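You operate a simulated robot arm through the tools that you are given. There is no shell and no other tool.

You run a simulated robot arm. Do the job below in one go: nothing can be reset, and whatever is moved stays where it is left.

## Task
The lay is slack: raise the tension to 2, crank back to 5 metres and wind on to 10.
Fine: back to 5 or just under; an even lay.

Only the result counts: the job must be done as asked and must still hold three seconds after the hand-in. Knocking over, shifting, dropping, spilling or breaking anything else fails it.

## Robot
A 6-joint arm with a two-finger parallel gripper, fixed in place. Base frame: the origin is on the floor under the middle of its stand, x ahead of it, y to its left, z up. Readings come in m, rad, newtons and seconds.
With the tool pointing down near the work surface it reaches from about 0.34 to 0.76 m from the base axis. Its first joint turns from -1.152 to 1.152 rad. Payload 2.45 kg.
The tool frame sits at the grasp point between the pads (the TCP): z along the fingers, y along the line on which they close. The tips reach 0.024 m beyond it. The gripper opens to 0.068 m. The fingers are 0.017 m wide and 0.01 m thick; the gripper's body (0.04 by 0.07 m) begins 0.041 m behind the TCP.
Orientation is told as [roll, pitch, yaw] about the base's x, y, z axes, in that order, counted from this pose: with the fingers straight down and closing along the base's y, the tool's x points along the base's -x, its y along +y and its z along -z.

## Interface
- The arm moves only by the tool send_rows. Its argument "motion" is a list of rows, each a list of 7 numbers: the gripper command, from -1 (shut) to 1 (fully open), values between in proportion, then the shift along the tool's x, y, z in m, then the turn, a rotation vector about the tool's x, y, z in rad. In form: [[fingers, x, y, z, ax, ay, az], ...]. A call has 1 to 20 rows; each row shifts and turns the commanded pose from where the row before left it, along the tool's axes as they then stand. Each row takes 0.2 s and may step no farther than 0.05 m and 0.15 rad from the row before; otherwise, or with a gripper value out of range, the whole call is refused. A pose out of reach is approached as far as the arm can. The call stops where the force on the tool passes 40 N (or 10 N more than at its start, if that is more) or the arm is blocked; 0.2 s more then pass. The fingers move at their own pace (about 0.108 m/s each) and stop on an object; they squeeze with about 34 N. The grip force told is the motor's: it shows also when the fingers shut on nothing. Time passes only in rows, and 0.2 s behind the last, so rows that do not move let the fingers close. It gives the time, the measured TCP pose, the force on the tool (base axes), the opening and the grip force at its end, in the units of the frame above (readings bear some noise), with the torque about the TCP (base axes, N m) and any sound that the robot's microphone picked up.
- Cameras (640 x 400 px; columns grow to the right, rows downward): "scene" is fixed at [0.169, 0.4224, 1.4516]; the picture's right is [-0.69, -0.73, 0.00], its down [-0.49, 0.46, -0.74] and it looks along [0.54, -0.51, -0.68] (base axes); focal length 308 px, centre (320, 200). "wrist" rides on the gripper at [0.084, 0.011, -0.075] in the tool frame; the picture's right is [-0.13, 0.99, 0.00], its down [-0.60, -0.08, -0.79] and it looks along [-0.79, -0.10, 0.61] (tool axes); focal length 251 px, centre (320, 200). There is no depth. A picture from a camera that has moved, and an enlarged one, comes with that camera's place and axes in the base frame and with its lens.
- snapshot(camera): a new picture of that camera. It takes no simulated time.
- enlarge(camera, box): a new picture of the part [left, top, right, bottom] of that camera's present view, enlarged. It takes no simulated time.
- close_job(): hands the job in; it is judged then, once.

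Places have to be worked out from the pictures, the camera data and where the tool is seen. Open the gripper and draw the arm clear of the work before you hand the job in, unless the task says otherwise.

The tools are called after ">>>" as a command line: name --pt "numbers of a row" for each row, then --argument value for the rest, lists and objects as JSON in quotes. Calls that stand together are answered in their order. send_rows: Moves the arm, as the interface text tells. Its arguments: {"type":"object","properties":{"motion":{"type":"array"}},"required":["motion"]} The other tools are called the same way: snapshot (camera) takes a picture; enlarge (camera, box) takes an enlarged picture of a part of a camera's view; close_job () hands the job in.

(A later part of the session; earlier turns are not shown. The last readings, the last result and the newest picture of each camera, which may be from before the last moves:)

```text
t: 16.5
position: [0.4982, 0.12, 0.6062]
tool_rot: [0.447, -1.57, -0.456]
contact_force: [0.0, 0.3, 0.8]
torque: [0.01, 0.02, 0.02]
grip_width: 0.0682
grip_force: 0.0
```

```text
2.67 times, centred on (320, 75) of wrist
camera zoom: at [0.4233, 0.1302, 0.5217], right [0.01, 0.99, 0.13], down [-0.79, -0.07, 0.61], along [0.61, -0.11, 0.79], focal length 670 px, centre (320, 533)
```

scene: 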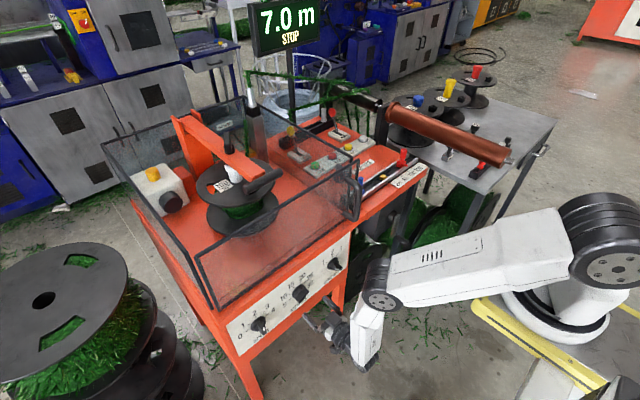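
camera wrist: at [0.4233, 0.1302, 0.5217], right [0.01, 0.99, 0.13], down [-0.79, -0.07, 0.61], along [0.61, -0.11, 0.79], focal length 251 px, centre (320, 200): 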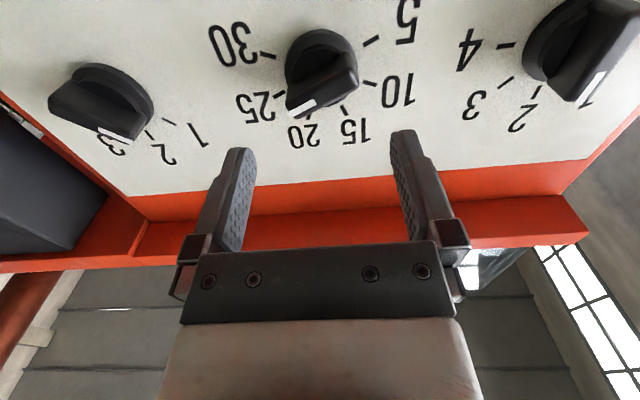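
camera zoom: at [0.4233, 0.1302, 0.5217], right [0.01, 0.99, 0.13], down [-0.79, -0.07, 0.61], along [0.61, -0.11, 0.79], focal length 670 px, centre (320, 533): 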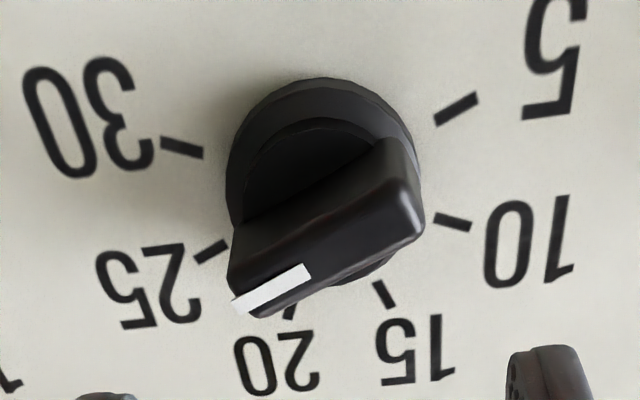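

Using both pitched views, I fix the panel at x ≈ 0.592, the metres knob axis at (y 0.1206, z 0.6015) with ticks 45° apart and its pointer at 67.5° right (25); speed is at 2. I align the tool with the knob and roll +67.5° so the fingers straddle the bar.

>>> send_rows --pt "1 0.0047 0.0006 0.002 -0.009 0 0" --pt "1 0 0 0 0 0 0.1473" --pt "1 0 0 0 0 0 0.1473" --pt "1 0 0 0 0 0 0.1473" --pt "1 0 0 0 0 0 0.1473" --pt "1 0 0 0 0 0 0.1473" --pt "1 0 0 0 0 0 0.1473" --pt "1 0 0 0 0 0 0.1473" --pt "1 0 0 0 0 0 0.1473"

>>> snapshot --camera "wrist"

>>> enlarge --camera "scene" --box '[240, 230, 400, 370]'

```text
t: 18.5
position: [0.4972, 0.1191, 0.6008]
tool_rot: [1.568, -0.39, -1.568]
contact_force: [-0.1, 0.8, -0.1]
torque: [0.0, 0.0, -0.01]
grip_width: 0.0681
grip_force: 0.1
```

```text
taken
camera wrist: at [0.424, 0.1999, 0.5798], right [0.0, 0.26, 0.97], down [-0.79, -0.59, 0.16], along [0.61, -0.76, 0.2], focal length 251 px, centre (320, 200)
```

wrist: 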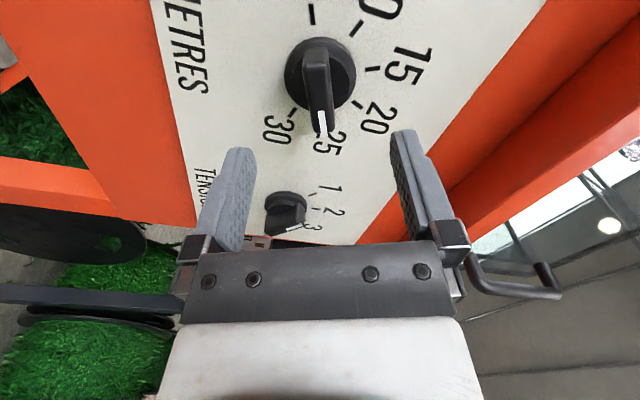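

```text
2.86 times, centred on (320, 300) of scene
camera zoom: at [0.169, 0.4224, 1.4516], right [-0.69, -0.73, 0.0], down [-0.49, 0.46, -0.74], along [0.54, -0.51, -0.68], focal length 881 px, centre (320, -86)
```

zoom: 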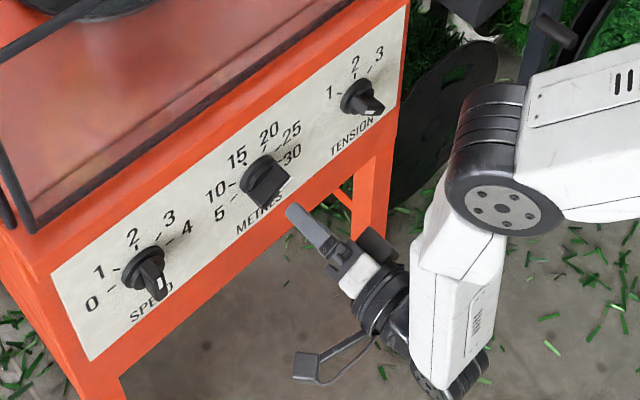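

The bar lies in line between the fingers and centred in the picture. I advance 44 mm so the tips end short of the dial disc, then close on the bar.

>>> send_rows --pt "1 0 0.001 0.022 0 0 0" --pt "1 0 0 0.022 0 0 0" --pt "-1 0 0 0 0 0 0" --pt "-1 0 0 0 0 0 0" --pt "-1 0 0 0 0 0 0"

>>> snapshot --camera "wrist"

>>> enlarge --camera "scene" --box '[240, 230, 400, 370]'

```text
t: 19.7
position: [0.5418, 0.1205, 0.6009]
tool_rot: [1.563, -0.39, -1.565]
contact_force: [11.9, -5.9, -18.1]
torque: [0.01, 0.55, 0.67]
grip_width: 0.0149
grip_force: 34.6
```

```text
taken
camera wrist: at [0.4673, 0.2009, 0.5798], right [0.01, 0.26, 0.97], down [-0.79, -0.59, 0.16], along [0.61, -0.77, 0.2], focal length 251 px, centre (320, 200)
```

wrist: 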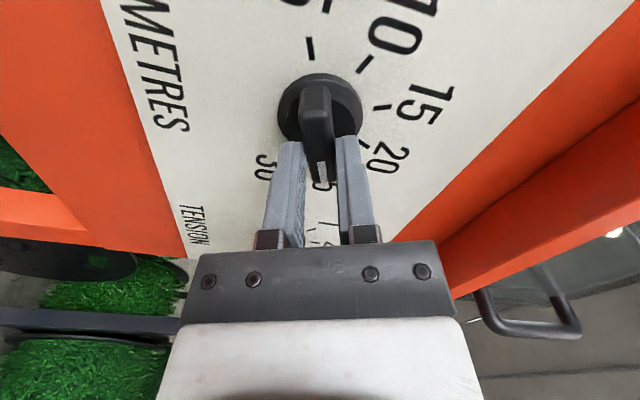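

```text
2.86 times, centred on (320, 300) of scene
camera zoom: at [0.1695, 0.4224, 1.4516], right [-0.69, -0.73, 0.0], down [-0.49, 0.46, -0.74], along [0.54, -0.51, -0.68], focal length 881 px, centre (320, -86)
```

zoom: 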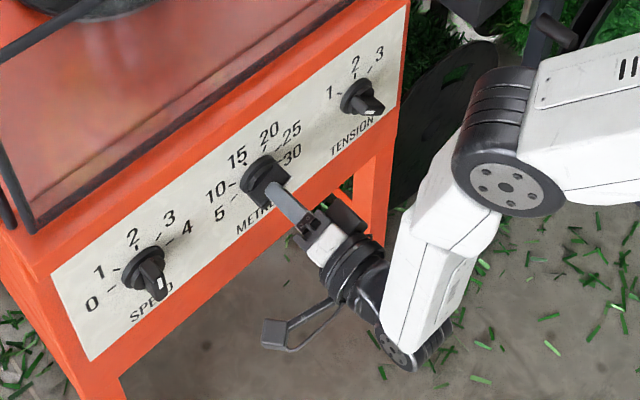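

The bar is held (0.0149 m wide) but with a side load of about 18 N down, so the TCP sits a little high. I ease the tool down along its closing axis a millimetre or so and read the force again.

>>> send_rows --pt "-1 0 -0.0015 0 0 0 0" --pt "-1 0 0 0 0 0 0"

```text
t: 20.3
position: [0.5407, 0.1194, 0.6017]
tool_rot: [1.569, -0.391, -1.568]
contact_force: [6.3, -5.0, -9.3]
torque: [0.02, 0.31, 0.25]
grip_width: 0.0149
grip_force: 34.3
```

The load halved, so another small step the same way should null it.

>>> send_rows --pt "-1 0 -0.0014 0 0 0 0" --pt "-1 0 0 0 0 0 0"

```text
t: 20.9
position: [0.5407, 0.1197, 0.6005]
tool_rot: [1.574, -0.392, -1.567]
contact_force: [-11.4, 3.7, 11.0]
torque: [0.02, -0.49, -0.54]
grip_width: 0.0148
grip_force: 33.8
```

Slightly past neutral now, so I step back 0.7 mm and then begin turning the knob counter-clockwise in a first part of 8 steps (-67.5°).

>>> send_rows --pt "-1 0 0.0008 0 0 0 0" --pt "-1 0 0 0 0 0 -0.1" --pt "-1 0 0 0 0 0 -0.1" --pt "-1 0 0 0 0 0 -0.1" --pt "-1 0 0 0 0 0 -0.1"

>>> enlarge --camera "scene" --box '[240, 230, 400, 370]'

>>> snapshot --camera "wrist"

```text
t: 22.1
position: [0.5407, 0.1198, 0.6015]
tool_rot: [1.574, -0.792, -1.567]
contact_force: [-22.7, 7.1, 22.0]
torque: [0.03, -0.08, 0.44]
grip_width: 0.0148
grip_force: 34.4
```

```text
2.86 times, centred on (320, 300) of scene
camera zoom: at [0.1682, 0.4224, 1.4517], right [-0.69, -0.73, 0.0], down [-0.49, 0.46, -0.74], along [0.54, -0.51, -0.68], focal length 881 px, centre (320, -86)
```

zoom: 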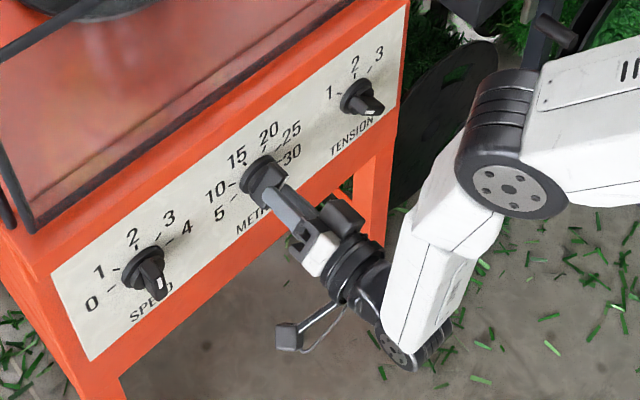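

```text
taken
camera wrist: at [0.4673, 0.1854, 0.5487], right [-0.01, 0.62, 0.79], down [-0.79, -0.48, 0.37], along [0.61, -0.62, 0.49], focal length 251 px, centre (320, 200)
```

wrist: 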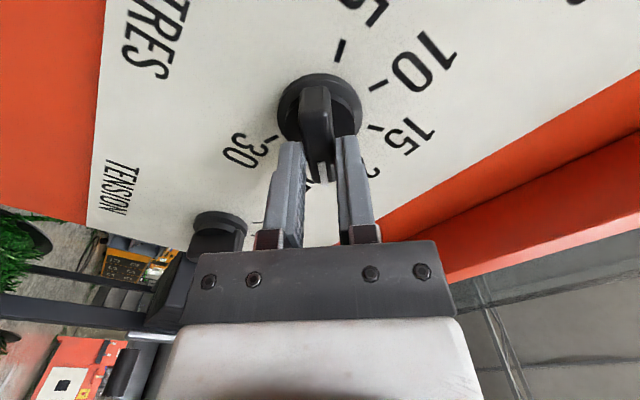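

The knob follows the gripper. There is about 22 N pushing the tool back and up, so I relax by backing off 2 mm and rising about 1 mm.

>>> send_rows --pt "-1 -0.0008 0.0006 -0.002 0 0 0" --pt "-1 0 0 0 0 0 0"

```text
t: 22.7
position: [0.5409, 0.1197, 0.6022]
tool_rot: [1.565, -0.788, -1.564]
contact_force: [14.5, 11.6, -8.6]
torque: [0.0, 0.27, 0.29]
grip_width: 0.0152
grip_force: 34.3
```

Lateral stiffness is high, so a full squeeze makes turning about a slightly off axis forceful. I loosen the fingers to just wider than the bar (about 16.5 mm), turn the remaining -112° with it loosely caged, and then close to square it up.

>>> send_rows --pt "-0.51 0 0 0 0 0 0" --pt "-0.51 0 0 0 0 0 0" --pt "-0.51 0 0 0 0 0 -0.1397" --pt "-0.51 0 0 0 0 0 -0.1397" --pt "-0.51 0 0 0 0 0 -0.1397" --pt "-0.51 0 0 0 0 0 -0.1397" --pt "-0.51 0 0 0 0 0 -0.1397"

>>> enlarge --camera "scene" --box '[240, 230, 400, 370]'

>>> snapshot --camera "wrist"

```text
t: 24.3
position: [0.5399, 0.121, 0.6016]
tool_rot: [1.557, -1.493, -1.55]
contact_force: [0.0, 4.3, 3.5]
torque: [0.1, -0.09, 0.07]
grip_width: 0.0203
grip_force: 2.1
```

```text
2.86 times, centred on (320, 300) of scene
camera zoom: at [0.1689, 0.4225, 1.4516], right [-0.69, -0.73, 0.0], down [-0.49, 0.46, -0.74], along [0.54, -0.51, -0.68], focal length 881 px, centre (320, -86)
```

zoom: 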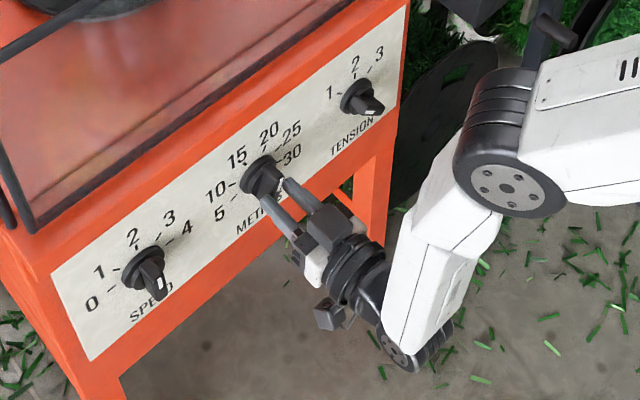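

```text
taken
camera wrist: at [0.4661, 0.1362, 0.5186], right [0.0, 0.98, 0.21], down [-0.79, -0.13, 0.6], along [0.61, -0.16, 0.78], focal length 251 px, centre (320, 200)
```

wrist: 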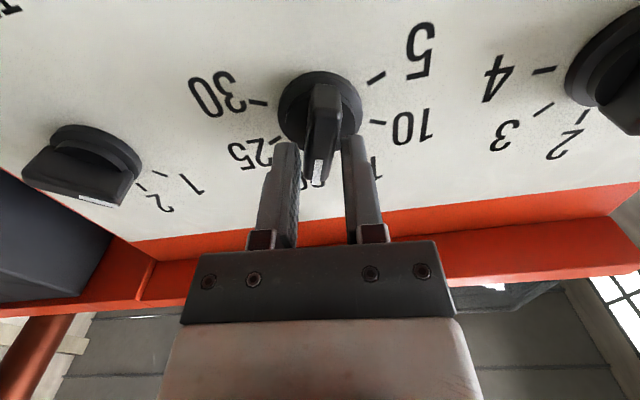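

The knob turns with the fingers (it now points near straight up). I continue the remaining -72° the same way and then close fully to square the bar.

>>> send_rows --pt "-0.55 0 0 0 0 0 -0.1398" --pt "-0.55 0 0 0 0 0 -0.1398" --pt "-0.55 0 0 0 0 0 -0.1398" --pt "-0.55 0 0 0 0 0 -0.1398" --pt "-0.55 0 0 0 0 0 -0.1398" --pt "-0.55 0 0 0 0 0 -0.1398" --pt "-0.55 0 0 0 0 0 -0.1398" --pt "-0.55 0 0 0 0 0 -0.1398" --pt "-0.55 0 0 0 0 0 -0.1398" --pt "-0.55 0 0 0 0 0 0"

>>> snapshot --camera "wrist"

>>> enlarge --camera "scene" --box '[240, 230, 400, 370]'

```text
t: 26.5
position: [0.5396, 0.1176, 0.6013]
tool_rot: [-1.568, -0.391, 1.572]
contact_force: [-0.2, 0.3, -1.1]
torque: [-0.02, -0.02, 0.05]
grip_width: 0.0165
grip_force: 0.5
```

```text
taken
camera wrist: at [0.4662, 0.0444, 0.5591], right [0.0, 0.5, -0.87], down [-0.79, 0.53, 0.31], along [0.61, 0.69, 0.39], focal length 251 px, centre (320, 200)
```

wrist: 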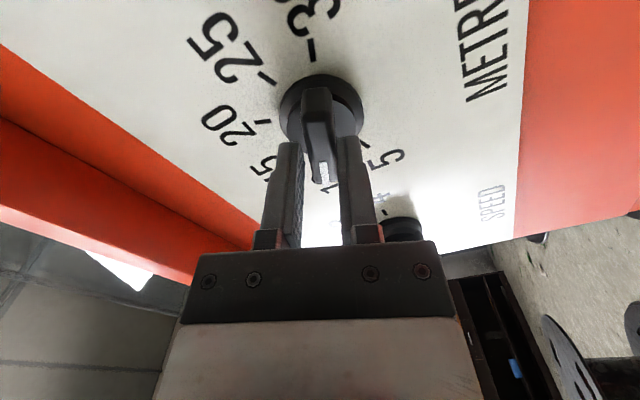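

```text
2.86 times, centred on (320, 300) of scene
camera zoom: at [0.169, 0.4224, 1.4516], right [-0.69, -0.73, 0.0], down [-0.49, 0.46, -0.74], along [0.54, -0.51, -0.68], focal length 881 px, centre (320, -86)
```

zoom: 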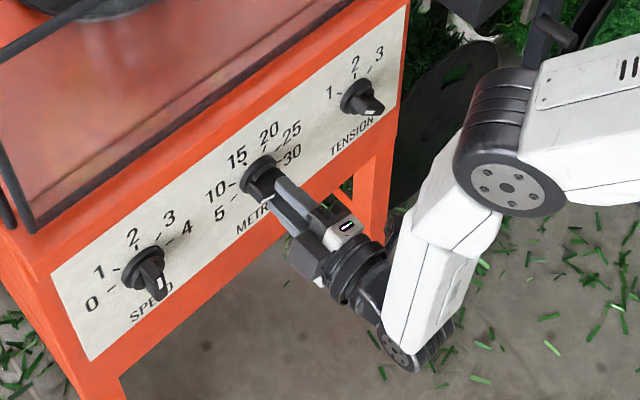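

The pointer is near 10 with almost no load. I recentre 2.4 mm in y, squeeze briefly to square the bar at -67.5°, then open and back off to check the reading.

>>> send_rows --pt "-0.55 -0.0022 0.0009 0 0 0 0" --pt "-0.7 0 0 0 0 0 0" --pt "-0.7 0 0 0 0 0 0"

```text
t: 27.3
position: [0.5399, 0.1212, 0.6012]
tool_rot: [-1.569, -0.393, 1.57]
contact_force: [2.3, -4.5, -1.1]
torque: [0.02, -0.13, 0.07]
grip_width: 0.0148
grip_force: 34.3
```

Squeezed and squared at 0.0148 m with low side load. Now I open and back away to check the pointer.

>>> send_rows --pt "0.2 0 0 0 0 0 0" --pt "1 0 0 0 0 0 0" --pt "1 0 0 -0.03 0 0 0" --pt "1 0 0 -0.03 0 0 0"

>>> snapshot --camera "wrist"

>>> enlarge --camera "scene" --box '[240, 240, 360, 340]'

```text
t: 28.3
position: [0.4793, 0.1196, 0.6003]
tool_rot: [-1.569, -0.393, 1.572]
contact_force: [-0.1, -0.2, 0.0]
torque: [-0.03, -0.03, 0.02]
grip_width: 0.0681
grip_force: 0.0
```

```text
taken
camera wrist: at [0.4053, 0.0455, 0.5583], right [0.0, 0.5, -0.87], down [-0.79, 0.53, 0.31], along [0.61, 0.69, 0.4], focal length 251 px, centre (320, 200)
```

wrist: 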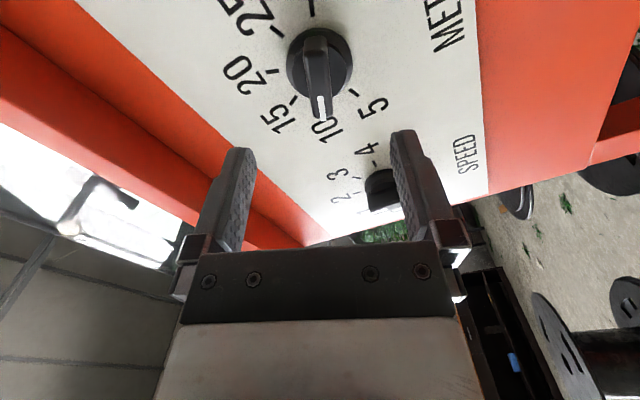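

```text
4.00 times, centred on (300, 290) of scene
camera zoom: at [0.169, 0.4224, 1.4516], right [-0.69, -0.73, 0.0], down [-0.49, 0.46, -0.74], along [0.54, -0.51, -0.68], focal length 1234 px, centre (400, -160)
```

zoom: 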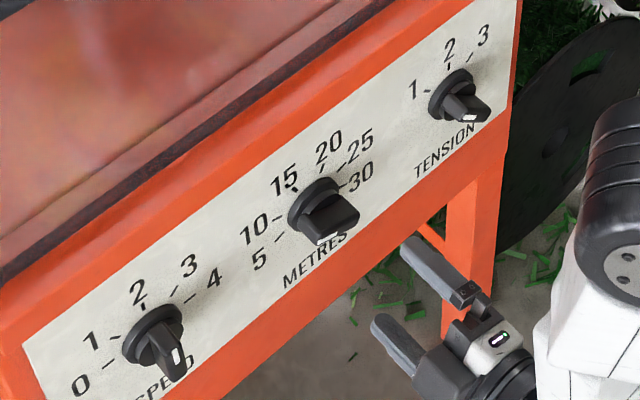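

METRES now points at 10. Next I move to the tension knob (y about -0.029) and roll to -45° to match its bar.

>>> send_rows --pt "1 0.0344 -0.01427 0 0 0 0" --pt "1 0.0344 -0.01427 0 0 0 0" --pt "1 0.0344 -0.01427 0 0 0 0" --pt "1 0.0344 -0.01427 0 0 0 0" --pt "1 0 0 0 0 0 0.1309" --pt "1 0 0 0 0 0 0.1309" --pt "1 0 0 0 0 0 0.1309"

>>> snapshot --camera "wrist"

>>> snapshot --camera "scene"

```text
t: 29.9
position: [0.4793, -0.0282, 0.5999]
tool_rot: [-1.569, -0.789, 1.571]
contact_force: [0.5, -0.3, -0.1]
torque: [0.01, 0.0, -0.03]
grip_width: 0.0679
grip_force: 0.2
```

```text
taken
camera wrist: at [0.4066, -0.0804, 0.5335], right [0.0, 0.8, -0.61], down [-0.79, 0.37, 0.49], along [0.61, 0.48, 0.63], focal length 251 px, centre (320, 200)
```

wrist: 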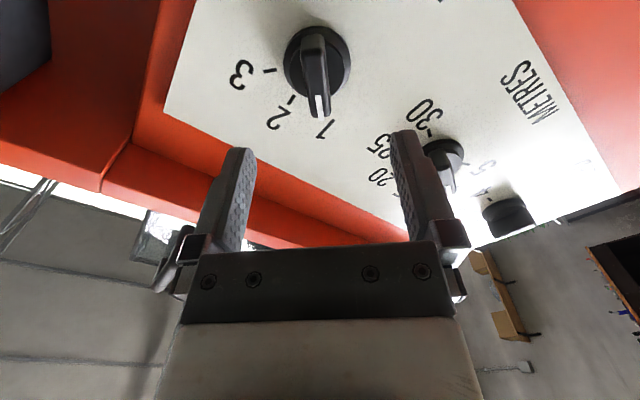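

```text
taken
```

scene: 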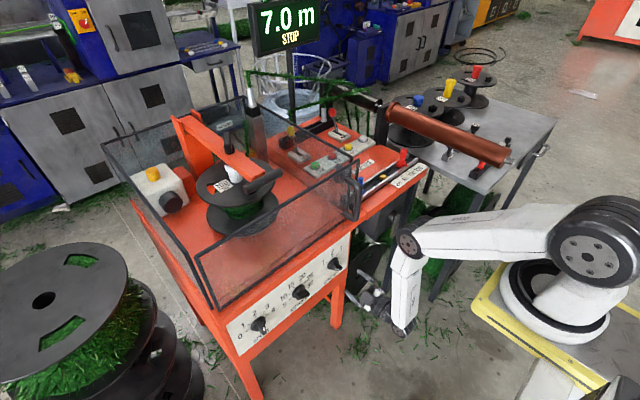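

The tension bar is framed nearly as the metres one was. I enlarge to measure the lateral offset before closing in.

>>> enlarge --camera "wrist" --box '[260, 10, 380, 150]'

```text
2.86 times, centred on (320, 80) of wrist
camera zoom: at [0.4066, -0.0804, 0.5335], right [0.0, 0.8, -0.61], down [-0.79, 0.37, 0.49], along [0.61, 0.48, 0.63], focal length 718 px, centre (320, 543)
```

zoom: 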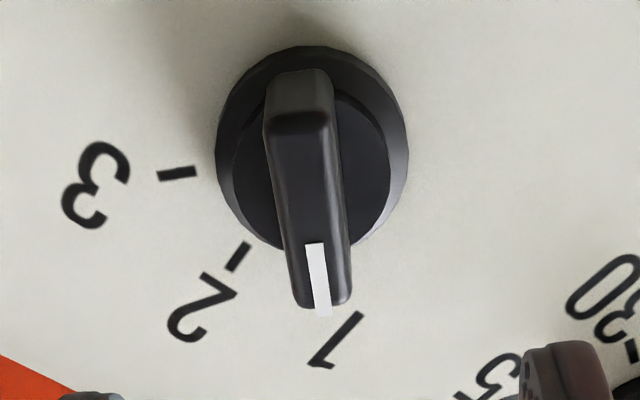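

The knob axis appears 1.8 mm toward the tool's -y, agreeing with (y -0.0295, z 0.6012). I correct that, advance to x 0.540 and close on the bar.

>>> send_rows --pt "1 0 -0.0018 0 0 0 0" --pt "1 0 0 0.0305 0 0 0" --pt "1 0 0 0.0305 0 0 0" --pt "-0.7 0 0 0 0 0 0" --pt "-0.7 0 0 0 0 0 0" --pt "-0.7 0 0 0 0 0 0"

```text
t: 31.3
position: [0.5406, -0.0272, 0.6025]
tool_rot: [-1.569, -0.788, 1.571]
contact_force: [0.3, -3.6, 4.0]
torque: [-0.02, 0.07, -0.34]
grip_width: 0.015
grip_force: 34.4
```

Good grip with little side load. I loosen slightly, turn +45° clockwise to point at 2, and squeeze again to square it.

>>> send_rows --pt "-0.55 0 0 0 0 0 0" --pt "-0.55 0 0 0 0 0 0.1309" --pt "-0.55 0 0 0 0 0 0.1309" --pt "-0.55 0 0 0 0 0 0.1309" --pt "-0.55 0 0 0 0 0 0.1309" --pt "-0.55 0 0 0 0 0 0.1309" --pt "-0.55 0 0 0 0 0 0.1309" --pt "-0.55 0 0 0 0 0 0" --pt "-0.7 0 0 0 0 0 0" --pt "-0.7 0 0 0 0 0 0"

>>> snapshot --camera "wrist"

```text
t: 33.5
position: [0.5405, -0.0286, 0.6]
tool_rot: [0.628, -1.567, -0.626]
contact_force: [2.5, -8.0, -1.4]
torque: [-0.02, 0.01, -0.21]
grip_width: 0.0169
grip_force: 3.8
```

```text
taken
camera wrist: at [0.467, -0.0187, 0.518], right [0.0, 0.99, 0.13], down [-0.79, -0.08, 0.61], along [0.61, -0.1, 0.78], focal length 251 px, centre (320, 200)
```

wrist: 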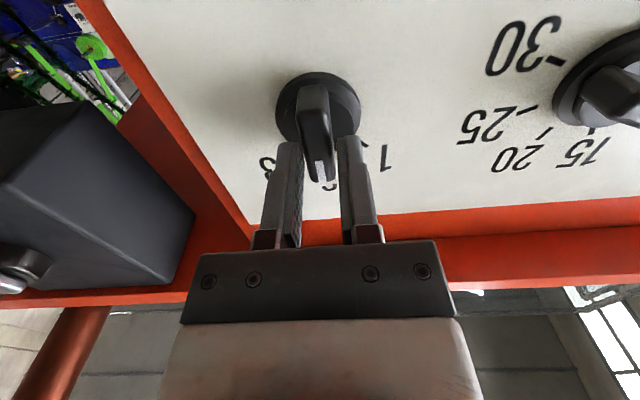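

The bar now points up at 2; the fingers had not fully closed at the reading, so I squeeze two more steps, then open and back off to check.

>>> send_rows --pt "-0.8 0 0 0 0 0 0" --pt "-0.8 0 0 0 0 0 0" --pt "-0.8 0 0 0 0 0 0"

```text
t: 34.3
position: [0.5394, -0.0287, 0.602]
tool_rot: [0.563, -1.566, -0.561]
contact_force: [2.0, -13.3, -2.8]
torque: [0.02, 0.16, -0.28]
grip_width: 0.017
grip_force: 5.6
```

The fingers stopped at 17 mm, wider than the bar, so the bar may be slightly skewed between them. I enlarge to see how it sits.

>>> enlarge --camera "wrist" --box '[240, 60, 400, 210]'

>>> enlarge --camera "scene" --box '[290, 220, 390, 300]'

```text
2.67 times, centred on (320, 135) of wrist
camera zoom: at [0.467, -0.0187, 0.518], right [0.0, 0.99, 0.13], down [-0.79, -0.08, 0.61], along [0.61, -0.1, 0.78], focal length 670 px, centre (320, 373)
```

zoom: 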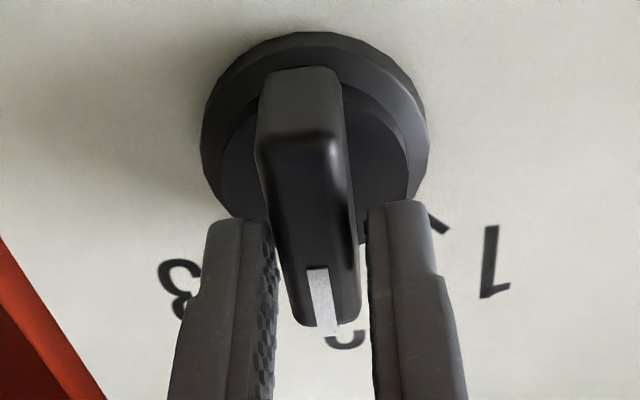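

```text
5.00 times, centred on (340, 260) of scene
camera zoom: at [0.169, 0.4222, 1.4517], right [-0.69, -0.73, 0.0], down [-0.49, 0.46, -0.74], along [0.54, -0.51, -0.68], focal length 1542 px, centre (220, -100)
```

zoom: 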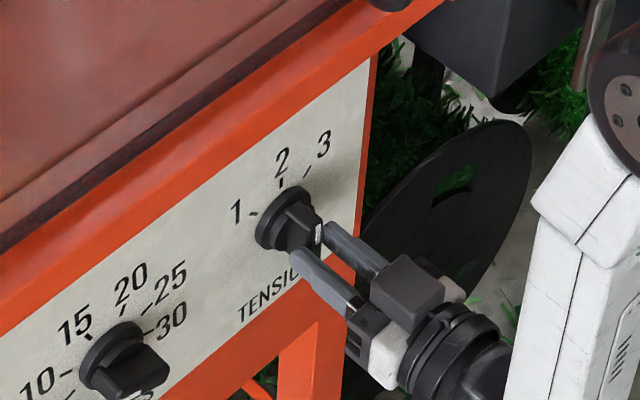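

The bar points up at 2 but is not squarely pinched. I open fully and close again from open, which squeezed properly before.

>>> send_rows --pt "0.2 0 0 0 0 0 0" --pt "0.2 0 0 0 0 0 0" --pt "-0.8 0 0 0 0 0 0" --pt "-0.8 0 0 0 0 0 0" --pt "-0.8 0 0 0 0 0 0"

```text
t: 35.5
position: [0.5411, -0.0296, 0.6026]
tool_rot: [0.56, -1.568, -0.563]
contact_force: [-0.2, -16.6, -1.2]
torque: [-0.05, -0.03, -0.4]
grip_width: 0.0149
grip_force: 34.5
```

Now it is squarely pinched at 14.9 mm at zero roll. I open, back off and check the pointer.

>>> send_rows --pt "0.2 0 0 0 0 0 0" --pt "1 0 0 0 0 0 0" --pt "1 0 0 -0.035 0 0 0" --pt "1 0 0 -0.035 0 0 0"

>>> snapshot --camera "wrist"

>>> enlarge --camera "scene" --box '[290, 220, 370, 300]'

>>> snapshot --camera "scene"

```text
t: 36.5
position: [0.4716, -0.0302, 0.601]
tool_rot: [0.486, -1.568, -0.484]
contact_force: [0.1, 0.3, -0.1]
torque: [-0.02, -0.01, 0.01]
grip_width: 0.068
grip_force: 0.1
```

```text
taken
camera wrist: at [0.3981, -0.0201, 0.5178], right [0.0, 0.99, 0.13], down [-0.79, -0.08, 0.61], along [0.61, -0.1, 0.78], focal length 251 px, centre (320, 200)
```

wrist: 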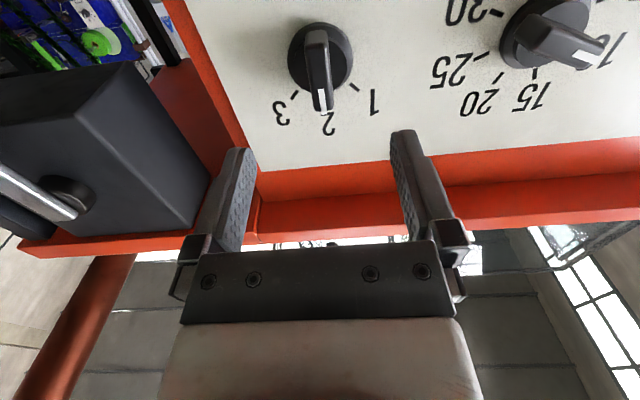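

```text
5.00 times, centred on (330, 260) of scene
camera zoom: at [0.169, 0.4224, 1.4516], right [-0.69, -0.73, 0.0], down [-0.49, 0.46, -0.74], along [0.54, -0.51, -0.68], focal length 1542 px, centre (270, -100)
```

zoom: 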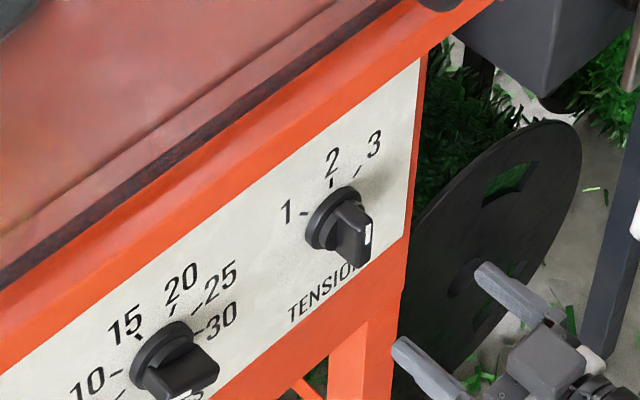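

```text
taken
```

scene: 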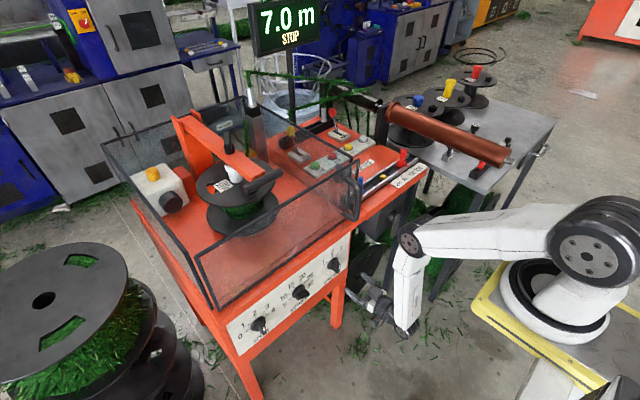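

TENSION now points at 2 and METRES at 10. Next is the crank: I back off to x 0.40 and move sideways to face the crank handle, estimated at y -0.287, z 0.60.

>>> send_rows --pt "1 0 0 -0.035 0 0 0" --pt "1 0 0 -0.035 0 0 0" --pt "1 0 -0.0428 0 0 0 0" --pt "1 0 -0.0428 0 0 0 0" --pt "1 0 -0.0428 0 0 0 0" --pt "1 0 -0.0428 0 0 0 0" --pt "1 0 -0.0428 0 0 0 0" --pt "1 0 -0.0428 0 0 0 0"

>>> snapshot --camera "wrist"

>>> snapshot --camera "scene"

```text
t: 38.3
position: [0.4239, -0.276, 0.5995]
tool_rot: [0.559, -1.565, -0.556]
contact_force: [-0.4, 0.2, 0.9]
torque: [0.01, 0.0, 0.0]
grip_width: 0.068
grip_force: 0.0
out of reach, approached as far as the arm can: row 7, 8
```

```text
taken
camera wrist: at [0.35, -0.2656, 0.517], right [0.0, 0.99, 0.13], down [-0.79, -0.08, 0.61], along [0.61, -0.1, 0.78], focal length 251 px, centre (320, 200)
```

wrist: 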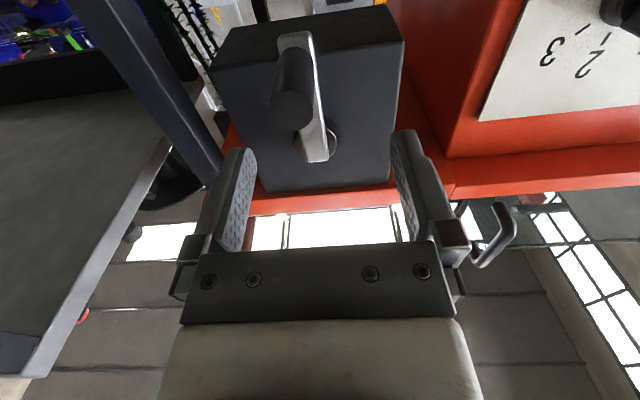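

```text
taken
```

scene: 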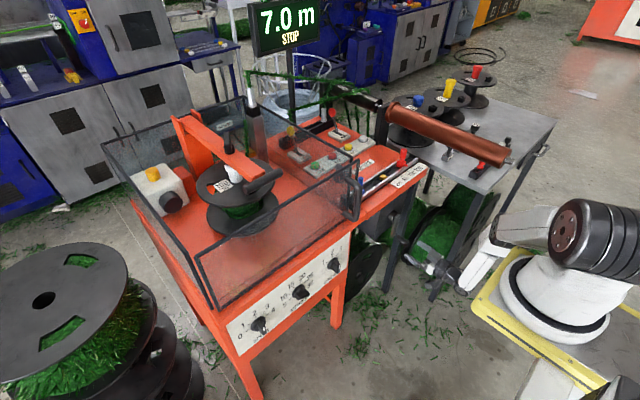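

Too far in with a horizontal tool (first-joint limit), but I now see the crank from below: hub near (y -0.287, z 0.675), handle below it. I enlarge to refine its size and place.

>>> enlarge --camera "wrist" --box '[230, 0, 410, 190]'

>>> enlarge --camera "scene" --box '[370, 170, 490, 310]'

```text
2.11 times, centred on (320, 95) of wrist
camera zoom: at [0.35, -0.2656, 0.517], right [0.0, 0.99, 0.13], down [-0.79, -0.08, 0.61], along [0.61, -0.1, 0.78], focal length 529 px, centre (320, 421)
```

zoom: 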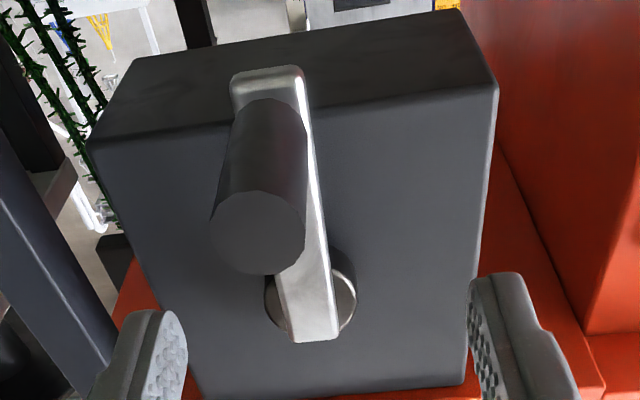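

```text
2.86 times, centred on (430, 240) of scene
camera zoom: at [0.169, 0.4224, 1.4516], right [-0.69, -0.73, 0.0], down [-0.49, 0.46, -0.74], along [0.54, -0.51, -0.68], focal length 881 px, centre (6, 86)
```

zoom: 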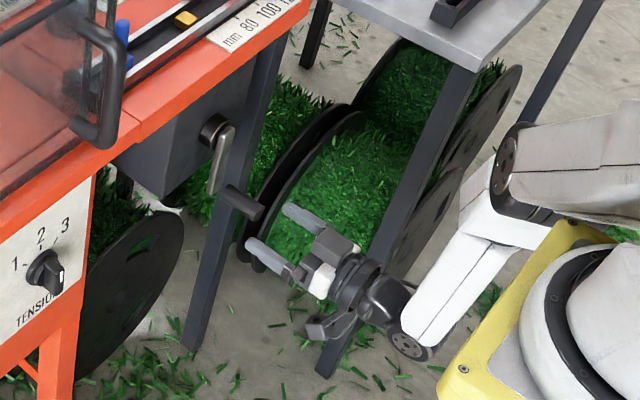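

The handle is about 24 mm thick, running from x 0.464 to 0.525 at (y -0.291, z 0.588), with the hub at z ≈ 0.676. A tool pointing mostly down suits this reach better, so I pitch back to 0.4 rad off vertical while rising in front of the crank.

>>> send_rows --pt "1 0 0 0.022 0 0 0" --pt "1 -0.015 0 0 0 0.1463 0" --pt "1 -0.0148 0 -0.0022 0 0.1463 0" --pt "1 -0.0144 0 -0.0043 0 0.1463 0" --pt "1 -0.0136 0 -0.0064 0 0.1463 0" --pt "1 -0.0125 0 -0.0083 0 0.1463 0" --pt "1 -0.0112 0 -0.01 0 0.1463 0" --pt "1 -0.0096 0 -0.0115 0 0.1463 0" --pt "1 -0.0078 0 -0.0128 0 0.1463 0"

>>> snapshot --camera "wrist"

>>> snapshot --camera "scene"

```text
t: 40.3
position: [0.4449, -0.2752, 0.7228]
tool_rot: [0.0, -0.396, 0.002]
contact_force: [0.1, 0.0, 0.3]
torque: [0.01, -0.03, 0.0]
grip_width: 0.068
grip_force: 0.0
```

```text
taken
camera wrist: at [0.3403, -0.2654, 0.759], right [0.12, 0.99, 0.05], down [0.25, -0.08, 0.96], along [0.96, -0.1, -0.26], focal length 251 px, centre (320, 200)
```

wrist: 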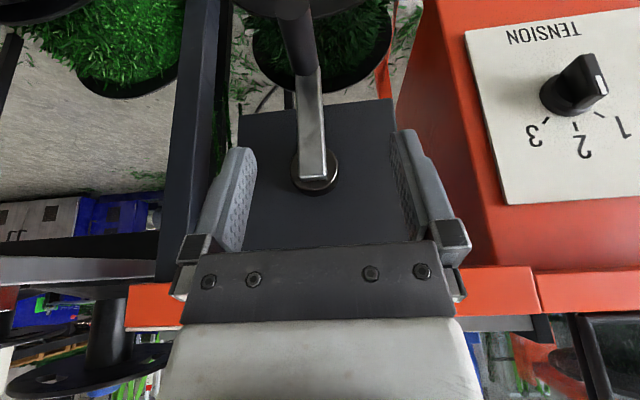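

```text
taken
```

scene: 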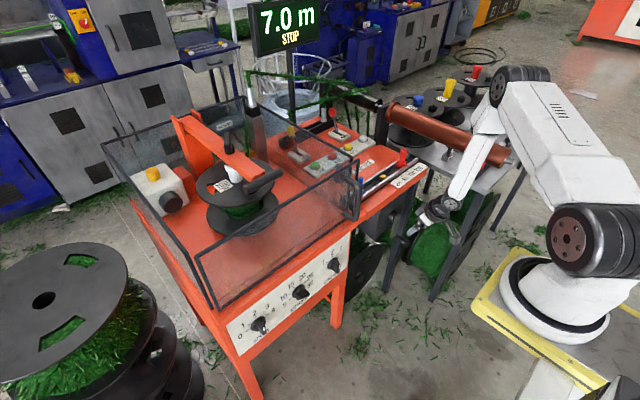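

The arm is at (0.445, -0.275, 0.723), pitched 0.4 rad. I enlarge to place the hub and handle from this side.

>>> enlarge --camera "wrist" --box '[230, 0, 410, 210]'

```text
1.90 times, centred on (320, 105) of wrist
camera zoom: at [0.3403, -0.2654, 0.759], right [0.12, 0.99, 0.05], down [0.25, -0.08, 0.96], along [0.96, -0.1, -0.26], focal length 479 px, centre (320, 381)
```

zoom: 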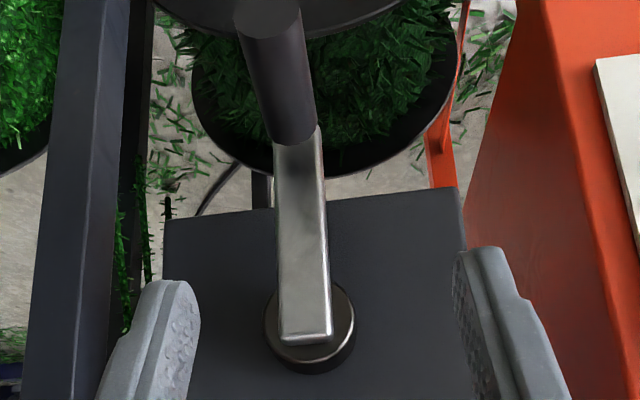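

Hub centre comes out at (y -0.291, z 0.680) and the handle at (y -0.291, z 0.591), so the radius is about 0.089 m. I move over the handle with open fingers and lower to straddle it.

>>> send_rows --pt "1 -0.0175 -0.0079 0.0073 0 0 0" --pt "1 -0.0175 -0.0079 0.0073 0 0 0" --pt "1 0.0127 0 0.0304 0 0 0" --pt "1 0.0127 0 0.0304 0 0 0" --pt "1 0.0127 0 0.0304 0 0 0" --pt "1 0.0127 0 0.0304 0 0 0"

>>> snapshot --camera "wrist"

>>> enlarge --camera "scene" --box '[360, 160, 520, 300]'

```text
t: 41.7
position: [0.4832, -0.2908, 0.5882]
tool_rot: [-0.001, -0.398, 0.003]
contact_force: [-0.8, 0.5, -0.5]
torque: [0.02, -0.04, -0.01]
grip_width: 0.0679
grip_force: 0.1
```

```text
taken
camera wrist: at [0.3794, -0.2816, 0.6253], right [0.12, 0.99, 0.05], down [0.25, -0.08, 0.97], along [0.96, -0.1, -0.26], focal length 251 px, centre (320, 200)
```

wrist: 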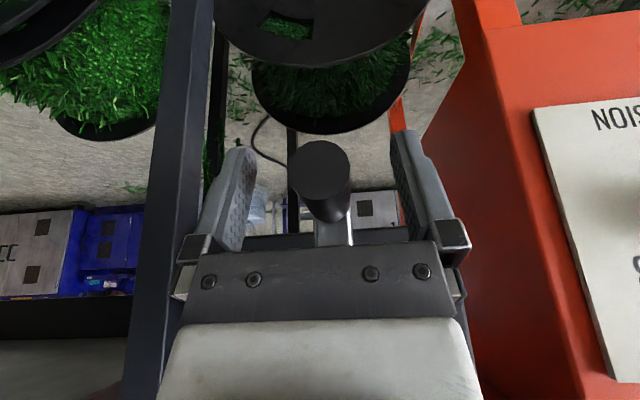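

```text
2.86 times, centred on (440, 230) of scene
camera zoom: at [0.169, 0.4224, 1.4516], right [-0.69, -0.73, 0.0], down [-0.49, 0.46, -0.74], along [0.54, -0.51, -0.68], focal length 881 px, centre (-23, 114)
```

zoom: 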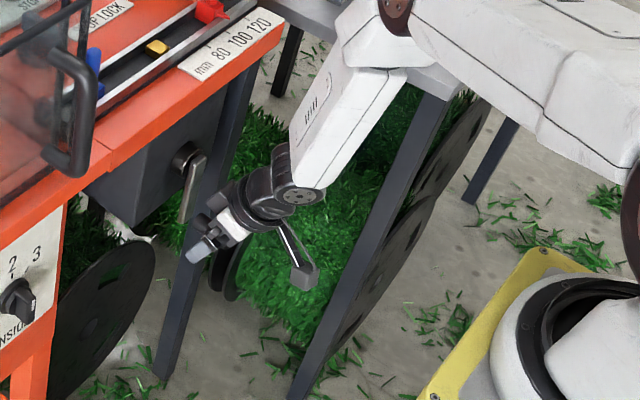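

The handle sits centred between the fingers at z ≈ 0.590. I close on it.

>>> send_rows --pt "-1 0 0 0 0 0 0" --pt "-1 0 0 0 0 0 0" --pt "-1 0 0 0 0 0 0"

```text
t: 42.5
position: [0.4828, -0.2909, 0.5882]
tool_rot: [0.001, -0.399, 0.002]
contact_force: [3.7, -0.5, -9.4]
torque: [0.09, -0.18, -0.08]
grip_width: 0.0235
grip_force: 39.3
```

The handle is held (23.5 mm) with little side load. I test the crank with a small 20° arc counter-clockwise (toward -y) and watch display and forces.

>>> send_rows --pt "-1 -0.0005 -0.0154 -0.0012 0 0 0" --pt "-1 -0.0016 -0.0149 -0.0037 0 0 0" --pt "-1 0 0 0 0 0 0"

>>> snapshot --camera "scene"

>>> snapshot --camera "wrist"

```text
t: 43.3
position: [0.4844, -0.321, 0.5939]
tool_rot: [0.003, -0.396, 0.001]
contact_force: [-12.8, 6.8, -0.8]
torque: [-0.39, 0.13, -0.01]
grip_width: 0.0234
grip_force: 39.8
```

```text
taken
```

scene: 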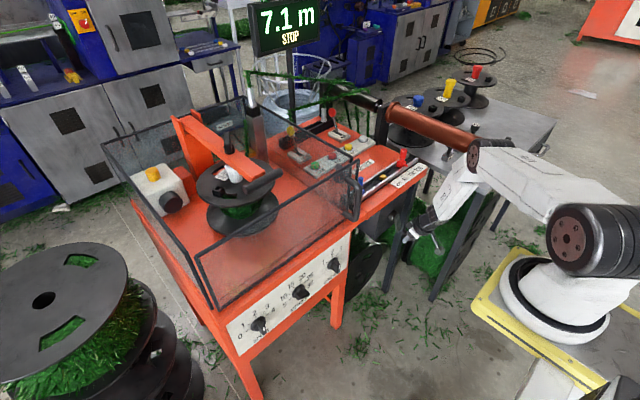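

```text
taken
camera wrist: at [0.3794, -0.3103, 0.6315], right [0.12, 0.99, 0.05], down [0.25, -0.08, 0.96], along [0.96, -0.1, -0.26], focal length 251 px, centre (320, 200)
```

wrist: 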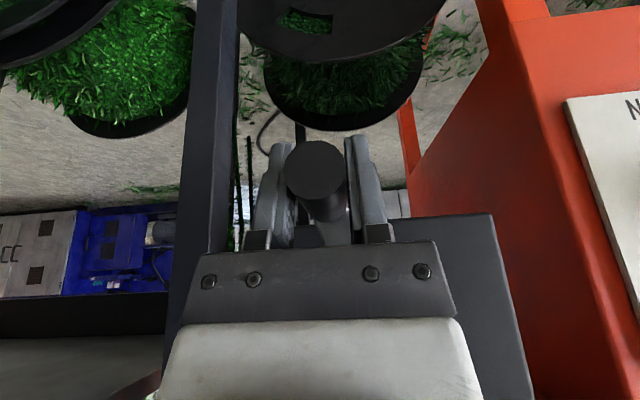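

Counter-clockwise counts up (7.1 m), so cranking back is clockwise. I reverse: back through the bottom and on clockwise to 40° past it, then read the forces.

>>> send_rows --pt "-1 0.0019 0.02256 0.0046 0 0 0" --pt "-1 -0.0004 0.02308 -0.0009 0 0 0" --pt "-1 -0.0027 0.02203 -0.0064 0 0 0" --pt "-1 -0.0048 0.01949 -0.01145 0 0 0"

>>> enlarge --camera "scene" --box '[240, 0, 340, 60]'

```text
t: 44.3
position: [0.4857, -0.2349, 0.6124]
tool_rot: [-0.003, -0.404, 0.001]
contact_force: [2.0, -9.0, 0.0]
torque: [0.37, 0.44, -0.19]
grip_width: 0.0236
grip_force: 39.5
```

```text
6.40 times, centred on (290, 30) of scene
camera zoom: at [0.169, 0.4222, 1.4517], right [-0.69, -0.73, 0.0], down [-0.49, 0.46, -0.74], along [0.54, -0.51, -0.68], focal length 1974 px, centre (512, 1288)
```

zoom: 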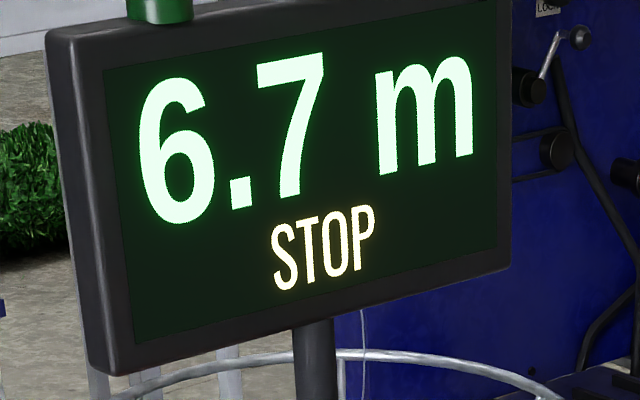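

Clockwise counts down: 6.7 m after 40° with small forces, so roughly 2.4–2.7 m per turn. I go on another 60° and check again.

>>> send_rows --pt "-1 -0.0066 0.0156 -0.0157 0 0 0" --pt "-1 -0.008 0.01067 -0.0189 0 0 0" --pt "-1 -0.0088 0.005 -0.0208 0 0 0" --pt "-1 -0.009 -0.001 -0.0213 0 0 0"

>>> enlarge --camera "scene" --box '[240, 0, 340, 60]'

>>> snapshot --camera "wrist"

>>> snapshot --camera "scene"

```text
t: 45.3
position: [0.4843, -0.2078, 0.6945]
tool_rot: [0.001, -0.4, -0.001]
contact_force: [2.2, -36.1, -15.9]
torque: [0.39, 0.05, 0.15]
grip_width: 0.0234
grip_force: 39.7
```

```text
6.40 times, centred on (290, 30) of scene
camera zoom: at [0.1693, 0.4215, 1.4518], right [-0.69, -0.73, 0.0], down [-0.49, 0.46, -0.74], along [0.54, -0.51, -0.68], focal length 1974 px, centre (512, 1288)
```

zoom: 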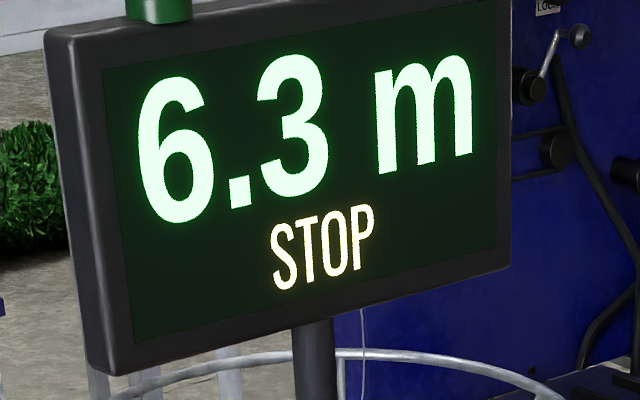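

```text
taken
camera wrist: at [0.3796, -0.1966, 0.7316], right [0.12, 0.99, 0.05], down [0.25, -0.08, 0.97], along [0.96, -0.11, -0.26], focal length 251 px, centre (320, 200)
```

wrist: 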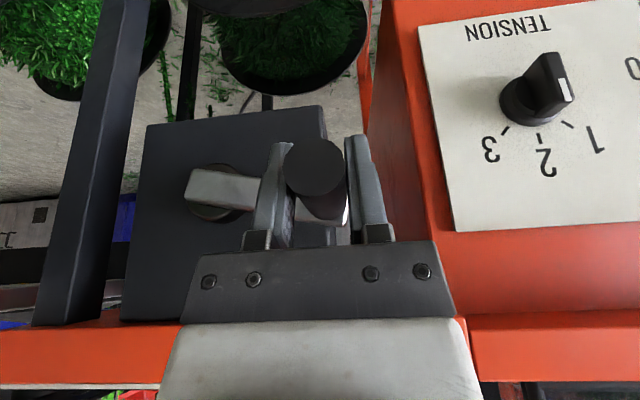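

```text
taken
```

scene: 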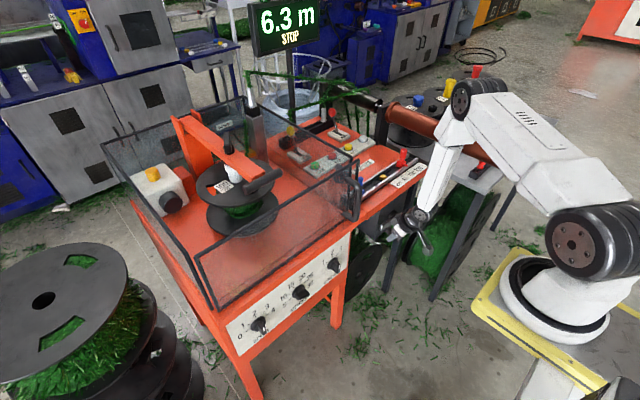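

6.3 m at about 104° (≈2.5 m per turn), with 36 N radial load since the true radius is nearer 0.0845 m. I tighten the circle to that radius and go on three steps to 145°.

>>> send_rows --pt "-1 -0.0063 -0.0106 -0.015 0 0 0" --pt "-1 -0.0072 -0.0119 -0.0171 0 0 0" --pt "-1 -0.0058 -0.0162 -0.0137 0 0 0"

>>> enlarge --camera "scene" --box '[240, 0, 340, 60]'

```text
t: 46.1
position: [0.484, -0.2405, 0.7469]
tool_rot: [0.004, -0.4, 0.004]
contact_force: [-2.4, 20.9, 19.9]
torque: [0.32, 0.15, -0.17]
grip_width: 0.0237
grip_force: 39.7
```

```text
6.40 times, centred on (290, 30) of scene
camera zoom: at [0.1686, 0.423, 1.4515], right [-0.69, -0.73, 0.0], down [-0.49, 0.46, -0.74], along [0.54, -0.51, -0.68], focal length 1974 px, centre (512, 1288)
```

zoom: 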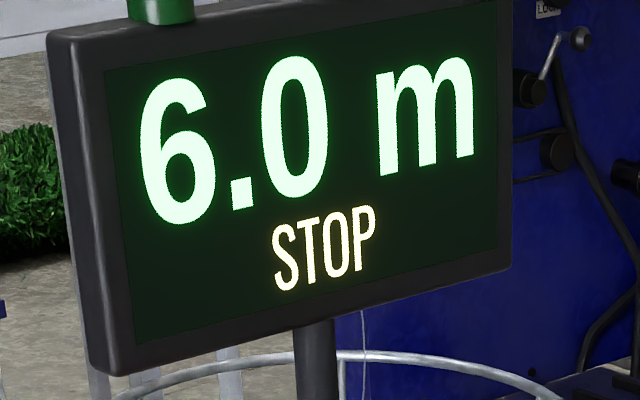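

6.0 m. A fit through the measured points gives the centre at (y -0.2945, z 0.6768) and radius 0.0885 m, about 2.57 m per turn. I continue with the corrected circle over the top to about 202°.

>>> send_rows --pt "-1 -0.0065 -0.0181 -0.0154 0 0 0" --pt "-1 -0.0023 -0.0223 -0.0054 0 0 0" --pt "-1 0 -0.0231 0 0 0 0" --pt "-1 0.0023 -0.0223 0.0054 0 0 0"

>>> enlarge --camera "scene" --box '[240, 0, 340, 60]'

>>> snapshot --camera "scene"

```text
t: 47.1
position: [0.4829, -0.3276, 0.762]
tool_rot: [0.003, -0.4, 0.001]
contact_force: [-7.5, 4.9, 0.9]
torque: [0.45, -0.07, -0.03]
grip_width: 0.0234
grip_force: 39.8
```

```text
6.40 times, centred on (290, 30) of scene
camera zoom: at [0.1688, 0.4225, 1.4516], right [-0.69, -0.73, 0.0], down [-0.49, 0.46, -0.74], along [0.54, -0.51, -0.68], focal length 1974 px, centre (512, 1288)
```

zoom: 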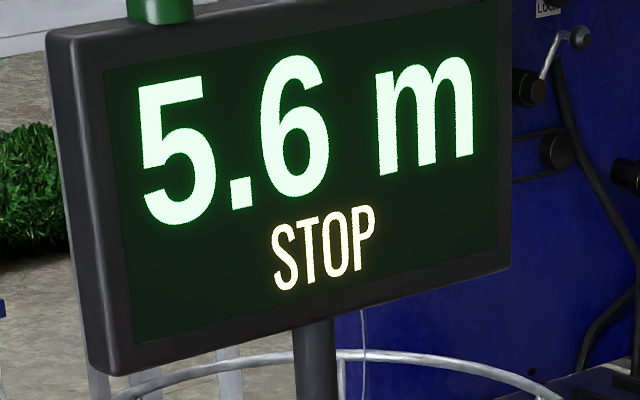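

```text
taken
```

scene: 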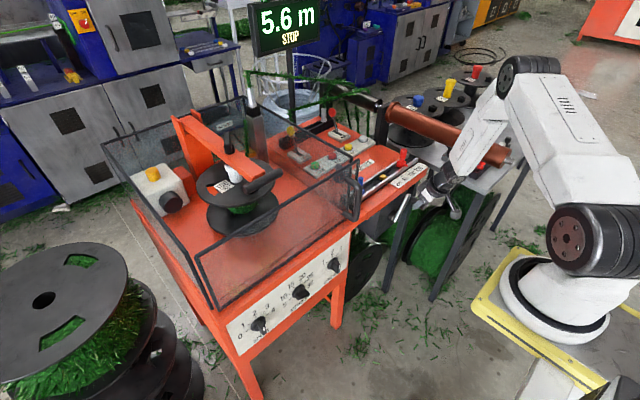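

5.6 m at about 201° with forces near nil. I go on to about 247° (expected near 5.3 m).

>>> send_rows --pt "-1 0.0045 -0.02 0.0107 0 0 0" --pt "-1 0.0063 -0.0163 0.015 0 0 0" --pt "-1 0.0078 -0.0116 0.0184 0 0 0"

>>> enlarge --camera "scene" --box '[240, 0, 340, 60]'

```text
t: 47.9
position: [0.4849, -0.3731, 0.7117]
tool_rot: [0.01, -0.399, 0.003]
contact_force: [4.9, 20.8, -2.1]
torque: [0.63, -0.43, -0.15]
grip_width: 0.0235
grip_force: 40.0
```

```text
6.40 times, centred on (290, 30) of scene
camera zoom: at [0.1691, 0.4228, 1.4515], right [-0.69, -0.73, 0.0], down [-0.49, 0.46, -0.74], along [0.54, -0.51, -0.68], focal length 1974 px, centre (512, 1288)
```

zoom: 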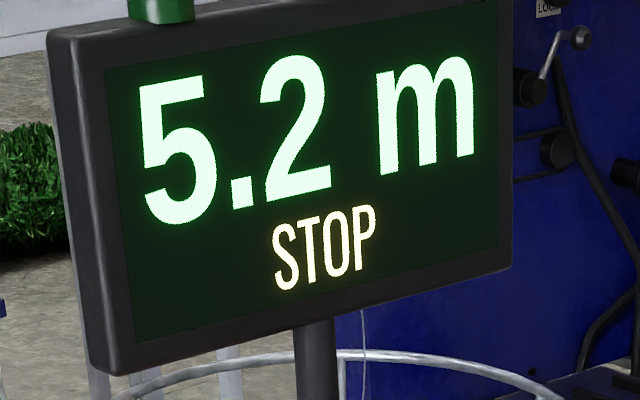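

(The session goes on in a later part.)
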